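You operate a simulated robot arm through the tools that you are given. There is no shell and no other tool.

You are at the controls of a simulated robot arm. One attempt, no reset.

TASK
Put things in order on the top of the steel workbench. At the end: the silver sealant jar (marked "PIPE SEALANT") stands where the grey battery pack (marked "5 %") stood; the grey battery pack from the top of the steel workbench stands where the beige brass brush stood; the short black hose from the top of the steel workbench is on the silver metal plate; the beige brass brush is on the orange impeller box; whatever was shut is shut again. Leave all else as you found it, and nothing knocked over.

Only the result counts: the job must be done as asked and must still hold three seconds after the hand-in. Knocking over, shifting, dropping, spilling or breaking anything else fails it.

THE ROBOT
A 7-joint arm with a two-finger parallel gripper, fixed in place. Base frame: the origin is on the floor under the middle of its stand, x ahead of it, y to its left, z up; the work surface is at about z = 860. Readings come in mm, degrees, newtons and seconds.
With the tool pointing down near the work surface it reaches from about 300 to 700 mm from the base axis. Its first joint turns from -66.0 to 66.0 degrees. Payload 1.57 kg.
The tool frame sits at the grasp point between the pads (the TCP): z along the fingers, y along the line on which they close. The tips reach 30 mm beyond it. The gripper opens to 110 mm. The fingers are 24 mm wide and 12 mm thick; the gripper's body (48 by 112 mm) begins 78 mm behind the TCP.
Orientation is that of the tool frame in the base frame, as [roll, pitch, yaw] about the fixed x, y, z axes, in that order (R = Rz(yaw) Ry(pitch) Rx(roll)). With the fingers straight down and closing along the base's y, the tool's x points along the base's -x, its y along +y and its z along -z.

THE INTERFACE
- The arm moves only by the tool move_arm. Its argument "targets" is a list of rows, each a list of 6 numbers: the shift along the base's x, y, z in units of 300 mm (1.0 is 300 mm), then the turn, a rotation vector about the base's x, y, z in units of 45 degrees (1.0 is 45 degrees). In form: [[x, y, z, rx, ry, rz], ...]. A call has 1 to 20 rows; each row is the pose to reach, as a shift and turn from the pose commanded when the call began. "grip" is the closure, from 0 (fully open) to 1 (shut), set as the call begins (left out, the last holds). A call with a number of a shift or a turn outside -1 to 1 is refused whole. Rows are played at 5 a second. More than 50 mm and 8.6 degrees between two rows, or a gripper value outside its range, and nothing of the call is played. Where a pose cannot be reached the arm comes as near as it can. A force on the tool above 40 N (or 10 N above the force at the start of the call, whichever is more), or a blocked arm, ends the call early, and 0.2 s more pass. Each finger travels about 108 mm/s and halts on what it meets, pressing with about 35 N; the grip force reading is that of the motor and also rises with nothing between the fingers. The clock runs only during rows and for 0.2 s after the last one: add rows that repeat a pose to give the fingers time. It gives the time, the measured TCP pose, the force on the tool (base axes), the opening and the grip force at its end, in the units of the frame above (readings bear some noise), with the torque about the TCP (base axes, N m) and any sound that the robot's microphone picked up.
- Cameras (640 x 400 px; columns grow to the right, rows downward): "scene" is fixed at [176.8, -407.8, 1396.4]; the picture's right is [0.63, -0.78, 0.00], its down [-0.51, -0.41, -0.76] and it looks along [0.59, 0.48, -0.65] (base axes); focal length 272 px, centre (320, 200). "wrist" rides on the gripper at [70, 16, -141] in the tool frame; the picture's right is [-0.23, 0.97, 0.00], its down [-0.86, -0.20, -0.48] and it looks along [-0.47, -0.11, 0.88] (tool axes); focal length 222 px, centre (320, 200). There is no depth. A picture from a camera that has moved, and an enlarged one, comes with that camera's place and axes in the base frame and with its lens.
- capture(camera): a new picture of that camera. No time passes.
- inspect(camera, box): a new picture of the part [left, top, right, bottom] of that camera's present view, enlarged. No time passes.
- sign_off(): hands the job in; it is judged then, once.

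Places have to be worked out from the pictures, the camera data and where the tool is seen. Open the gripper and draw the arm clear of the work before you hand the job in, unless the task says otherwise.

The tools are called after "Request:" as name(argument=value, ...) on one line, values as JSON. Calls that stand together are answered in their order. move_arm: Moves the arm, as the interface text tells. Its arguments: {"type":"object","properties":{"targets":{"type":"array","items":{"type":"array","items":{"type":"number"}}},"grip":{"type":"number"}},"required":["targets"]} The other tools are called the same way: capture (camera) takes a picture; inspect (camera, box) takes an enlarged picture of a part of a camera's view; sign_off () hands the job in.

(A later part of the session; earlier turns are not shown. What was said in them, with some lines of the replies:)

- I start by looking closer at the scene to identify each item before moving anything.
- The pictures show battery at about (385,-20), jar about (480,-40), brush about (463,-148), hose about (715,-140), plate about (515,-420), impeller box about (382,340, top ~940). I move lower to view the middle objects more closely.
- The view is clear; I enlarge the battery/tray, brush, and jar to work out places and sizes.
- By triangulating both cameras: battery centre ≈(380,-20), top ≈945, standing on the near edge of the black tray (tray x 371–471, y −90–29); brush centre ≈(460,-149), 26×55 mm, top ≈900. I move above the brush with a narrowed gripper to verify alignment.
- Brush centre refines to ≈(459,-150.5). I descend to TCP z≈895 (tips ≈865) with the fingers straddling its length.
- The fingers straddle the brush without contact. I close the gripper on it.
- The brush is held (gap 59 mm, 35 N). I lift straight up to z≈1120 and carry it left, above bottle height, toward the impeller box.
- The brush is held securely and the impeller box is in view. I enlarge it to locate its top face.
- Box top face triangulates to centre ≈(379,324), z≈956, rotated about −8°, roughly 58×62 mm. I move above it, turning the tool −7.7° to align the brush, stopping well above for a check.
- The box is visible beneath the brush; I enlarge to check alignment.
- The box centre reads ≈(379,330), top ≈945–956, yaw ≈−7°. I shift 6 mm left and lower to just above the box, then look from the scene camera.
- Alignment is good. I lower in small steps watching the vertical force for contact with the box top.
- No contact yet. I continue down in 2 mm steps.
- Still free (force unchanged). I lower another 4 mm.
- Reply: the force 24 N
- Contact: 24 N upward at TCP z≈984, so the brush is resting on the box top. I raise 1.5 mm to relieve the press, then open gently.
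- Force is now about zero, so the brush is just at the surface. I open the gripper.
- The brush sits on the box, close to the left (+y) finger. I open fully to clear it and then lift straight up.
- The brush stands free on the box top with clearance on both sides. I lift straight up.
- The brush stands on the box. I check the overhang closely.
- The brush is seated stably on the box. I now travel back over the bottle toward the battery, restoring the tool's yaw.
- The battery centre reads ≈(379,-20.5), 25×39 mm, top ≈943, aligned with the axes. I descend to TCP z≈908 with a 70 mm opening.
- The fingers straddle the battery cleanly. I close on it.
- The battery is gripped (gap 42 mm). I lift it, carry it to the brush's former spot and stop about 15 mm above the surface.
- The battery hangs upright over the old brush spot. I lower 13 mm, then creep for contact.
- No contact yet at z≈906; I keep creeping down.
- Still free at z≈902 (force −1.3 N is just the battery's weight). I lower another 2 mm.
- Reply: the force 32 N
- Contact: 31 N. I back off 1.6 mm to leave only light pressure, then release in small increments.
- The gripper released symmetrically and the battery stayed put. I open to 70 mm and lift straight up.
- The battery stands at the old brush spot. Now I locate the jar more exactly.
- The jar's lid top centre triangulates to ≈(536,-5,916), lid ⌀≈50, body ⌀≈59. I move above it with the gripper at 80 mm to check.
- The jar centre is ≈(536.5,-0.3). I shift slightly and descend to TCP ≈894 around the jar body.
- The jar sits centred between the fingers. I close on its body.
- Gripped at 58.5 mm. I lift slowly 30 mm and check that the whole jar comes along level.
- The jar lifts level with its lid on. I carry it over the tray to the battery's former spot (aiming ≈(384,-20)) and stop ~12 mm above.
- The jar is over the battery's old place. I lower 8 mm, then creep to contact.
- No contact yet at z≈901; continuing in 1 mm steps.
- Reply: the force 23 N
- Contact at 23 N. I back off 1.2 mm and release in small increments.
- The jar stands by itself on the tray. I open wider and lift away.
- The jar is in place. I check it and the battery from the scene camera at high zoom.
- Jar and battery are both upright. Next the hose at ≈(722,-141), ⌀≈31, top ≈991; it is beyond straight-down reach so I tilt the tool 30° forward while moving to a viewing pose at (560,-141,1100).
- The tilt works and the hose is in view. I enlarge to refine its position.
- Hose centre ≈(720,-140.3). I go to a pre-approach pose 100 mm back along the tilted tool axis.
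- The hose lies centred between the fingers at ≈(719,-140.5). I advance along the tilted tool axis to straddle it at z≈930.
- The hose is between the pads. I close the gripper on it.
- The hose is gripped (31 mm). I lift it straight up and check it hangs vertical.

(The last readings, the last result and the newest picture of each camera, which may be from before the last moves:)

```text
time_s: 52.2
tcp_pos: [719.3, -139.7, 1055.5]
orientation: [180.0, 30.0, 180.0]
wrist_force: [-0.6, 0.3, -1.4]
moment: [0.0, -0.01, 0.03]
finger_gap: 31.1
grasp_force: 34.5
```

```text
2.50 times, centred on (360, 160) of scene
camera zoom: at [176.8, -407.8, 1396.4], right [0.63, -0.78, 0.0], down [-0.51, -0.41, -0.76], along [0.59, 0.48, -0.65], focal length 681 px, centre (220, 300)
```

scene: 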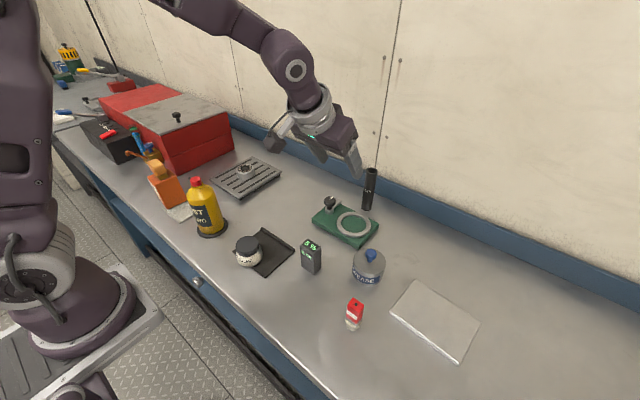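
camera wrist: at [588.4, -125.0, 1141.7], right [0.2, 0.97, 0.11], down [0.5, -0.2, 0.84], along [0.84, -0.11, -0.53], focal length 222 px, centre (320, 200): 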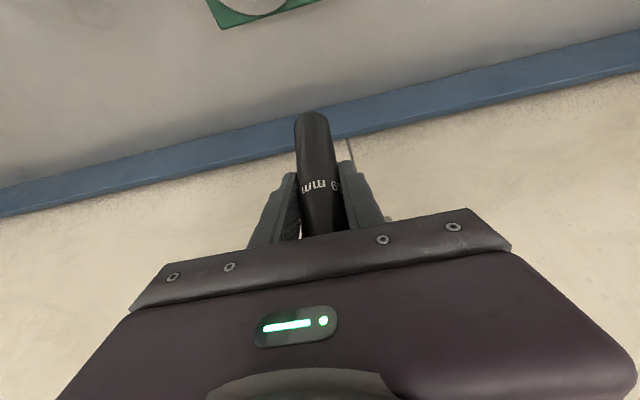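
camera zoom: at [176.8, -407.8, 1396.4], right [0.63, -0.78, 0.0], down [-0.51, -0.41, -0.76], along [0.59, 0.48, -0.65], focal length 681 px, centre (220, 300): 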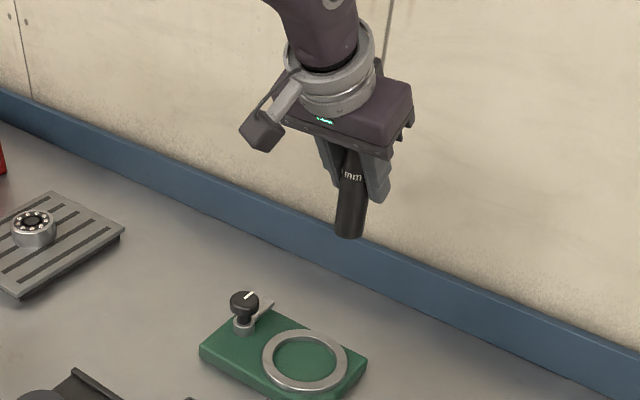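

The hose hangs vertically in the same position. I carry it over to above the plate at ≈(520,-420), z≈1056 (hose bottom ≈987, above everything on the way).

Request:
move_arm(targets=[[-0.0667, -0.0928, 0, 0, 0, 0], [-0.1334, -0.1856, 0, 0, 0, 0], [-0.2, -0.2784, 0, 0, 0, 0], [-0.2668, -0.3712, 0, 0, 0, 0], [-0.3335, -0.464, 0, 0, 0, 0], [-0.4, -0.5568, 0, 0, 0, 0], [-0.467, -0.6496, 0, 0, 0, 0], [-0.5336, -0.7424, 0, 0, 0, 0], [-0.6, -0.8352, 0, 0, 0, 0], [-0.667, -0.928, 0, 0, 0, 0], [-0.667, -0.928, 0, 0, 0, 0]], grip=1)

Request:
capture(camera="wrist")

Request:
capture(camera="scene")

```text
time_s: 54.6
tcp_pos: [520.8, -420.5, 1054.9]
orientation: [180.0, 30.0, 180.0]
wrist_force: [-0.2, -0.6, -0.9]
moment: [-0.01, 0.0, -0.02]
finger_gap: 31.0
grasp_force: 35.2
```

```text
taken
camera wrist: at [389.2, -403.5, 1142.0], right [0.2, 0.97, 0.11], down [0.5, -0.2, 0.84], along [0.84, -0.11, -0.53], focal length 222 px, centre (320, 200)
```

wrist: 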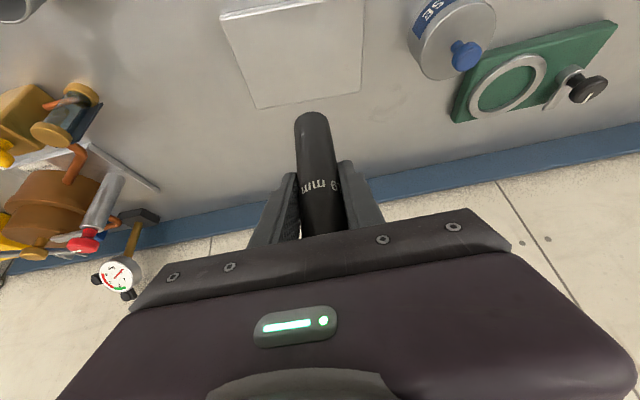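

```text
taken
```

scene: 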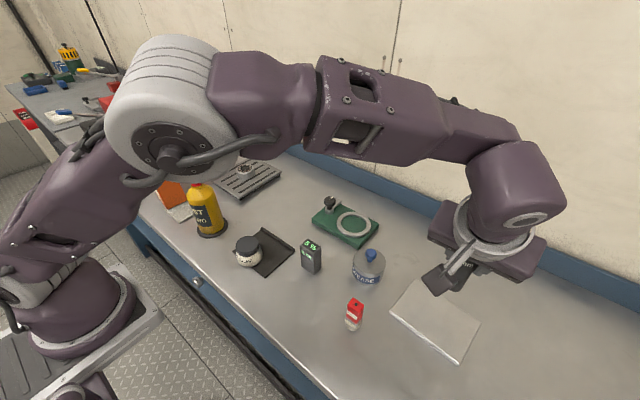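

The plate centre computes to ≈(517,-418), directly under the hose. I descend to about 13 mm above it.

Request:
move_arm(targets=[[0, 0, -0.12, 0, 0, 0], [0, 0, -0.24, 0, 0, 0], [0, 0, -0.32, 0, 0, 0], [0, 0, -0.35, 0, 0, 0], [0, 0, -0.35, 0, 0, 0]], grip=1)

Request:
capture(camera="wrist")

Request:
inspect(camera="scene", box=[370, 230, 530, 380])

```text
time_s: 55.8
tcp_pos: [520.4, -420.4, 951.2]
orientation: [180.0, 30.0, 180.0]
wrist_force: [0.7, -0.1, -2.3]
moment: [0.0, -0.01, 0.01]
finger_gap: 30.9
grasp_force: 35.1
```

```text
taken
camera wrist: at [388.4, -404.1, 1038.1], right [0.2, 0.97, 0.11], down [0.5, -0.2, 0.84], along [0.84, -0.11, -0.53], focal length 222 px, centre (320, 200)
```

wrist: 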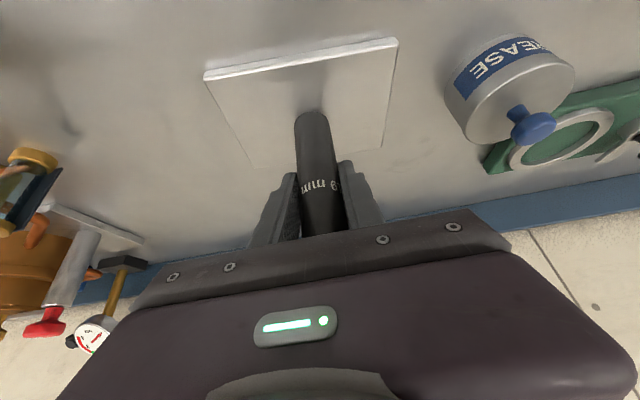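

```text
2.67 times, centred on (450, 305) of scene
camera zoom: at [176.8, -407.8, 1396.4], right [0.63, -0.78, 0.0], down [-0.51, -0.41, -0.76], along [0.59, 0.48, -0.65], focal length 726 px, centre (-27, -80)
```

zoom: 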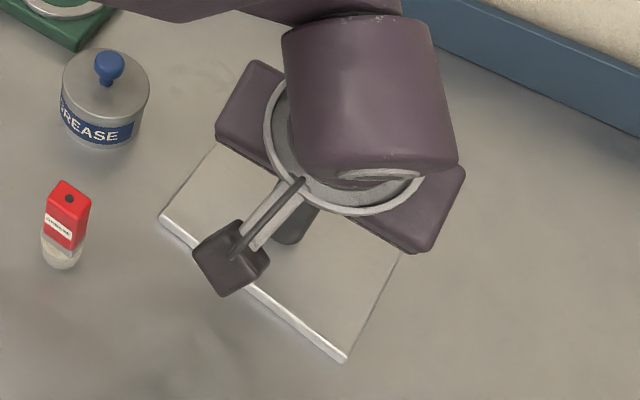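

The hose is centred over the plate. I lower 8 mm and then creep to contact.

Request:
move_arm(targets=[[0, 0, -0.013, 0, 0, 0], [0, 0, -0.025, 0, 0, 0], [0, 0, -0.025, 0, 0, 0]], grip=1)

Request:
move_arm(targets=[[0, 0, -0.004, 0, 0, 0], [0, 0, -0.007, 0, 0, 0], [0, 0, -0.007, 0, 0, 0]], grip=1)

```text
time_s: 56.6
tcp_pos: [520.8, -419.4, 943.7]
orientation: [-180.0, 30.1, 179.9]
wrist_force: [1.4, 0.1, -0.8]
moment: [-0.05, -0.02, 0.0]
finger_gap: 30.9
grasp_force: 35.0
```

```text
time_s: 57.4
tcp_pos: [519.3, -419.0, 943.0]
orientation: [-179.9, 30.1, -180.0]
wrist_force: [-0.3, 0.9, -0.6]
moment: [0.0, 0.02, -0.03]
finger_gap: 30.8
grasp_force: 34.6
```

Request:
move_arm(targets=[[0, 0, -0.003, 0, 0, 0], [0, 0, -0.006, 0, 0, 0], [0, 0, -0.006, 0, 0, 0]], grip=1)

```text
time_s: 58.2
tcp_pos: [522.3, -419.3, 941.3]
orientation: [-179.8, 30.1, -179.9]
wrist_force: [-5.6, 3.6, 26.0]
moment: [0.02, 0.59, -0.07]
finger_gap: 30.8
grasp_force: 34.4
```

Contact at 26 N (hose on the plate). I back off 1.4 mm and look before releasing.

Request:
move_arm(targets=[[0, 0, 0.0045, 0, 0, 0], [0, 0, 0.0045, 0, 0, 0]], grip=1)

Request:
inspect(camera="wrist", box=[240, 90, 400, 240])

Request:
inspect(camera="scene", box=[390, 250, 500, 360])

```text
time_s: 58.8
tcp_pos: [520.8, -419.5, 942.5]
orientation: [-179.9, 30.2, 179.9]
wrist_force: [1.9, -0.5, 18.7]
moment: [-0.23, -0.15, -0.02]
finger_gap: 30.9
grasp_force: 34.5
```

```text
2.67 times, centred on (320, 165) of wrist
camera zoom: at [389.8, -403.8, 1027.9], right [0.2, 0.97, 0.11], down [0.5, -0.2, 0.84], along [0.84, -0.11, -0.53], focal length 592 px, centre (320, 293)
```

zoom: 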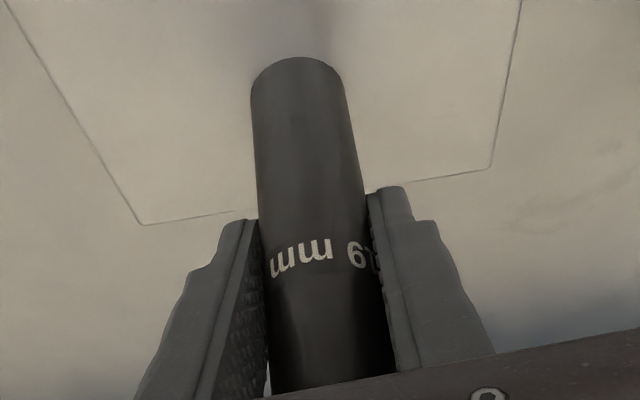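

```text
3.64 times, centred on (445, 305) of scene
camera zoom: at [176.6, -407.6, 1396.5], right [0.63, -0.78, 0.0], down [-0.51, -0.41, -0.76], along [0.59, 0.48, -0.65], focal length 990 px, centre (-134, -182)
```

zoom: 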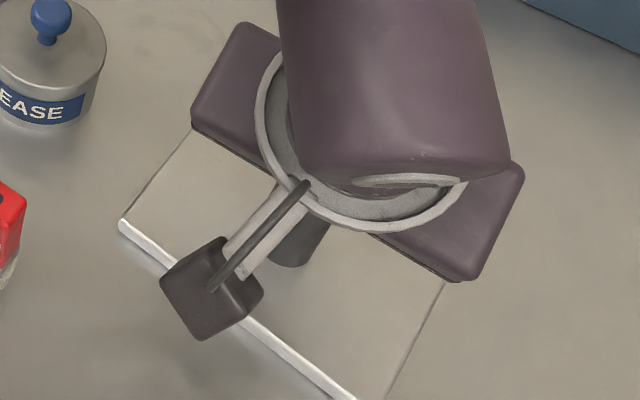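

Still 19 N of load; I raise another 1 mm.

Request:
move_arm(targets=[[0, 0, 0.003, 0, 0, 0], [0, 0, 0.003, 0, 0, 0], [0, 0, 0.003, 0, 0, 0]], grip=1)

```text
time_s: 59.6
tcp_pos: [519.4, -419.8, 940.5]
orientation: [179.9, 30.0, 180.0]
wrist_force: [2.9, -0.9, 7.7]
moment: [-0.17, -0.24, 0.04]
finger_gap: 30.7
grasp_force: 35.6
```

Load 7.7 N; another 0.5 mm to make it light.

Request:
move_arm(targets=[[0, 0, 0.0015, 0, 0, 0], [0, 0, 0.0015, 0, 0, 0], [0, 0, 0.0015, 0, 0, 0]], grip=1)

```text
time_s: 60.4
tcp_pos: [520.5, -420.0, 942.6]
orientation: [180.0, 30.0, -179.9]
wrist_force: [0.0, -0.4, -0.2]
moment: [0.0, -0.01, 0.02]
finger_gap: 30.5
grasp_force: 34.9
```

Load is about zero with the hose just touching the plate. I release in a tiny increment first.

Request:
move_arm(targets=[[0, 0, 0, 0, 0, 0], [0, 0, 0, 0, 0, 0]], grip=0.7)

Request:
inspect(camera="wrist", box=[240, 90, 400, 240])

```text
time_s: 61.0
tcp_pos: [519.5, -420.4, 943.6]
orientation: [-180.0, 30.0, 179.9]
wrist_force: [0.6, -0.2, 0.2]
moment: [0.03, 0.02, 0.02]
finger_gap: 32.8
grasp_force: 0.1
```

```text
2.67 times, centred on (320, 165) of wrist
camera zoom: at [389.1, -403.8, 1029.5], right [0.2, 0.97, 0.11], down [0.5, -0.2, 0.84], along [0.84, -0.11, -0.53], focal length 592 px, centre (320, 293)
```

zoom: 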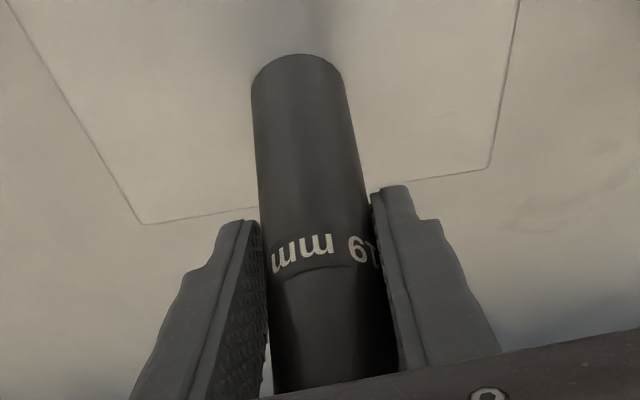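

The hose stands on its own. I open wider and check before withdrawing.

Request:
move_arm(targets=[[0, 0, 0, 0, 0, 0], [0, 0, 0, 0, 0, 0], [0, 0, 0, 0, 0, 0]], grip=0.35)

Request:
inspect(camera="wrist", box=[230, 90, 410, 240])

```text
time_s: 61.8
tcp_pos: [519.5, -419.7, 942.6]
orientation: [179.9, 30.0, 180.0]
wrist_force: [-0.6, -1.4, 0.3]
moment: [0.01, -0.01, -0.01]
finger_gap: 71.3
grasp_force: 0.0
```

```text
2.67 times, centred on (320, 165) of wrist
camera zoom: at [389.1, -403.7, 1029.4], right [0.2, 0.97, 0.11], down [0.5, -0.2, 0.84], along [0.84, -0.11, -0.53], focal length 592 px, centre (320, 293)
```

zoom: 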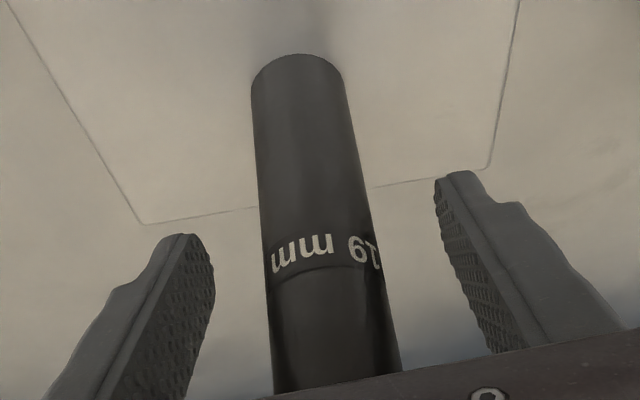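

Both fingers are clear of the standing hose. I withdraw along the tool axis (back and up).

Request:
move_arm(targets=[[-0.025, 0, 0.0433, 0, 0, 0], [-0.075, 0, 0.13, 0, 0, 0], [-0.125, 0, 0.2165, 0, 0, 0], [-0.19, 0, 0.329, 0, 0, 0], [-0.26, 0, 0.45, 0, 0, 0], [-0.33, 0, 0.57, 0, 0, 0], [-0.33, 0, 0.57, 0, 0, 0]], grip=0.35)

Request:
capture(camera="wrist")

Request:
capture(camera="scene")

```text
time_s: 63.4
tcp_pos: [418.8, -418.7, 1113.6]
orientation: [180.0, 30.1, -180.0]
wrist_force: [-0.1, 0.9, -0.1]
moment: [-0.01, -0.01, 0.01]
finger_gap: 71.5
grasp_force: 0.1
```

```text
taken
camera wrist: at [288.4, -403.2, 1200.5], right [0.2, 0.97, 0.11], down [0.5, -0.2, 0.84], along [0.84, -0.11, -0.53], focal length 222 px, centre (320, 200)
```

wrist: 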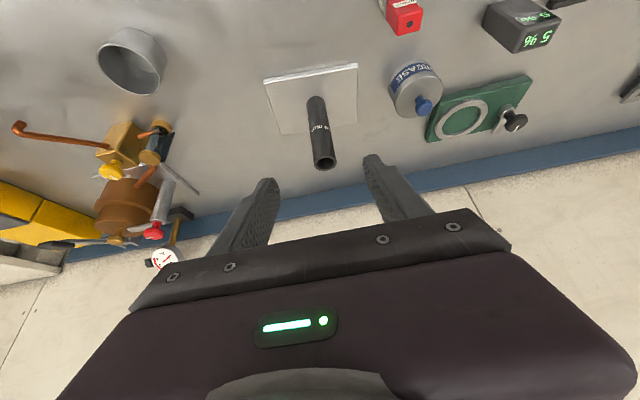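

```text
taken
```

scene: 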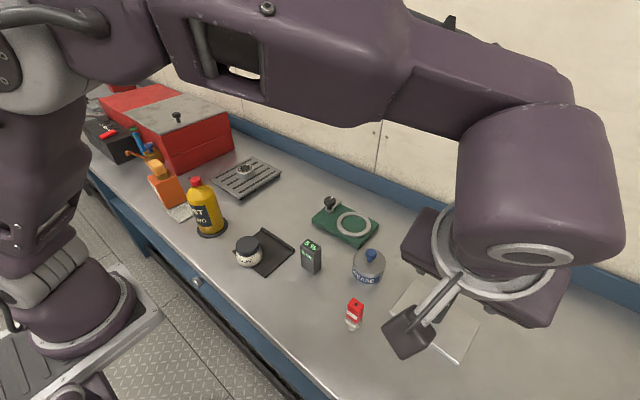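

The hose stands upright on the plate. I move the arm up and back to a neutral pose to leave the work and get a clear final view.

Request:
move_arm(targets=[[-0.009, 0.1, 0.05, 0, 0.083, 0], [-0.018, 0.21, 0.1, 0, 0.167, 0], [-0.026, 0.32, 0.15, 0, 0.25, 0], [-0.035, 0.43, 0.2, 0, 0.333, 0], [-0.044, 0.54, 0.25, 0, 0.417, 0], [-0.053, 0.65, 0.3, 0, 0.5, 0], [-0.061, 0.77, 0.35, 0, 0.583, 0], [-0.07, 0.9, 0.387, 0, 0.667, 0], [-0.07, 0.9, 0.387, 0, 0.667, 0]], grip=0)

Request:
move_arm(targets=[[0, 0.13, 0, 0, 0, 0], [0, 0.26, 0, 0, 0, 0], [0, 0.39, 0, 0, 0, 0], [0, 0.39, 0, 0, 0, 0]], grip=0)

Request:
capture(camera="scene")

Request:
capture(camera="wrist")

Request:
inspect(camera="scene", box=[330, 220, 500, 370])

Request:
inspect(camera="scene", box=[130, 150, 350, 290])

```text
time_s: 65.4
tcp_pos: [398.4, -149.1, 1226.8]
orientation: [-179.9, 0.0, 180.0]
wrist_force: [0.5, -0.4, 0.6]
moment: [-0.02, 0.02, 0.01]
finger_gap: 110.1
grasp_force: 0.1
```

```text
time_s: 66.4
tcp_pos: [400.0, -31.5, 1228.9]
orientation: [180.0, -0.1, 179.9]
wrist_force: [-0.5, 0.3, 0.5]
moment: [-0.01, -0.02, 0.04]
finger_gap: 110.0
grasp_force: 0.0
```

```text
taken
```

scene: 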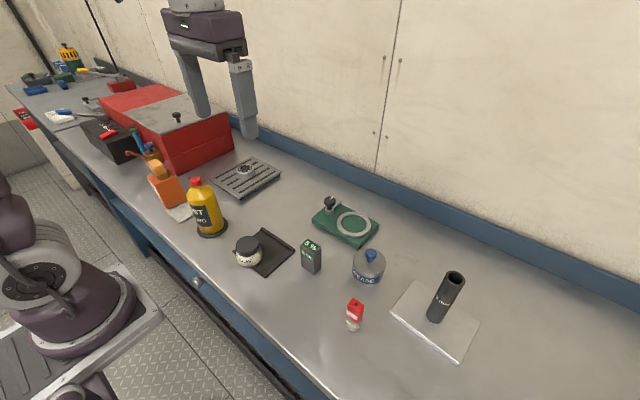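

```text
taken
camera wrist: at [329.5, -16.1, 1369.8], right [0.23, 0.97, 0.0], down [0.86, -0.2, 0.48], along [0.47, -0.11, -0.88], focal length 222 px, centre (320, 200)
```

wrist: 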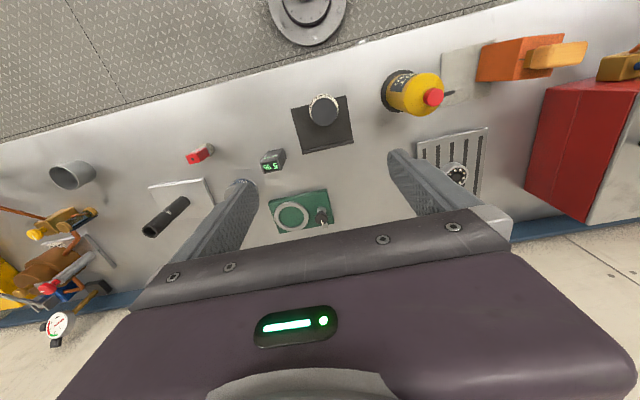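

```text
2.67 times, centred on (415, 295) of scene
camera zoom: at [176.8, -407.8, 1396.4], right [0.63, -0.78, 0.0], down [-0.51, -0.41, -0.76], along [0.59, 0.48, -0.65], focal length 726 px, centre (67, -53)
```

zoom: 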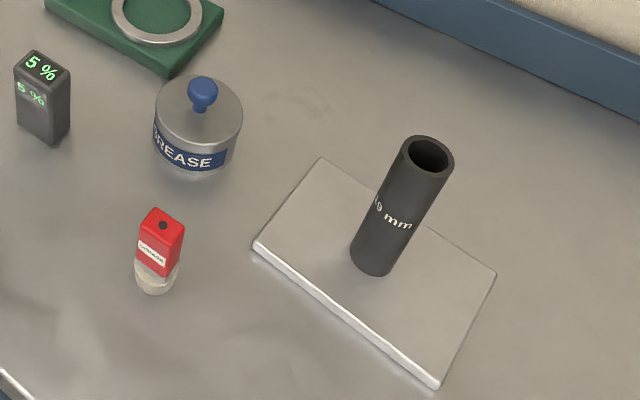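

```text
2.86 times, centred on (240, 220) of scene
camera zoom: at [176.8, -407.8, 1396.4], right [0.63, -0.78, 0.0], down [-0.51, -0.41, -0.76], along [0.59, 0.48, -0.65], focal length 778 px, centre (549, 143)
```

zoom: 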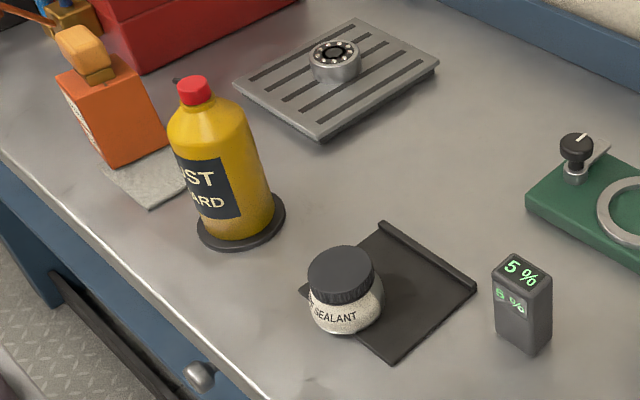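

Final check: the brush rests on the impeller box, the battery stands at the brush's old spot, the jar stands on the tray where the battery was, and the hose stands upright on the silver plate. The plate and box are unmoved, nothing was opened, and the gripper is open with the arm clear, so I hand in the job.

Request:
sign_off()

```text
The job is handed in.
```

All four items are where you asked, and I have handed the job in. The final pictures showed everything upright.

- **Brass brush:** it rests on top of the orange impeller box. It slid slightly when I released it, so the end of its wooden body overhangs the box edge by about 5 mm, but the bristles are fully on the box.
- **Battery pack:** it stands where the brush was.
- **Sealant jar:** it stands on the black tray within about 5 mm of where the battery stood. I set it slightly further in because that spot is at the tray's near edge, so the jar's base still overhangs the edge a little.
- **Black hose:** it stands upright near the middle of the silver metal plate, and the plate did not move.

I opened nothing, so nothing needed shutting again. I saw nothing else knocked over or shifted, and the gripper is open with the arm clear of the bench.
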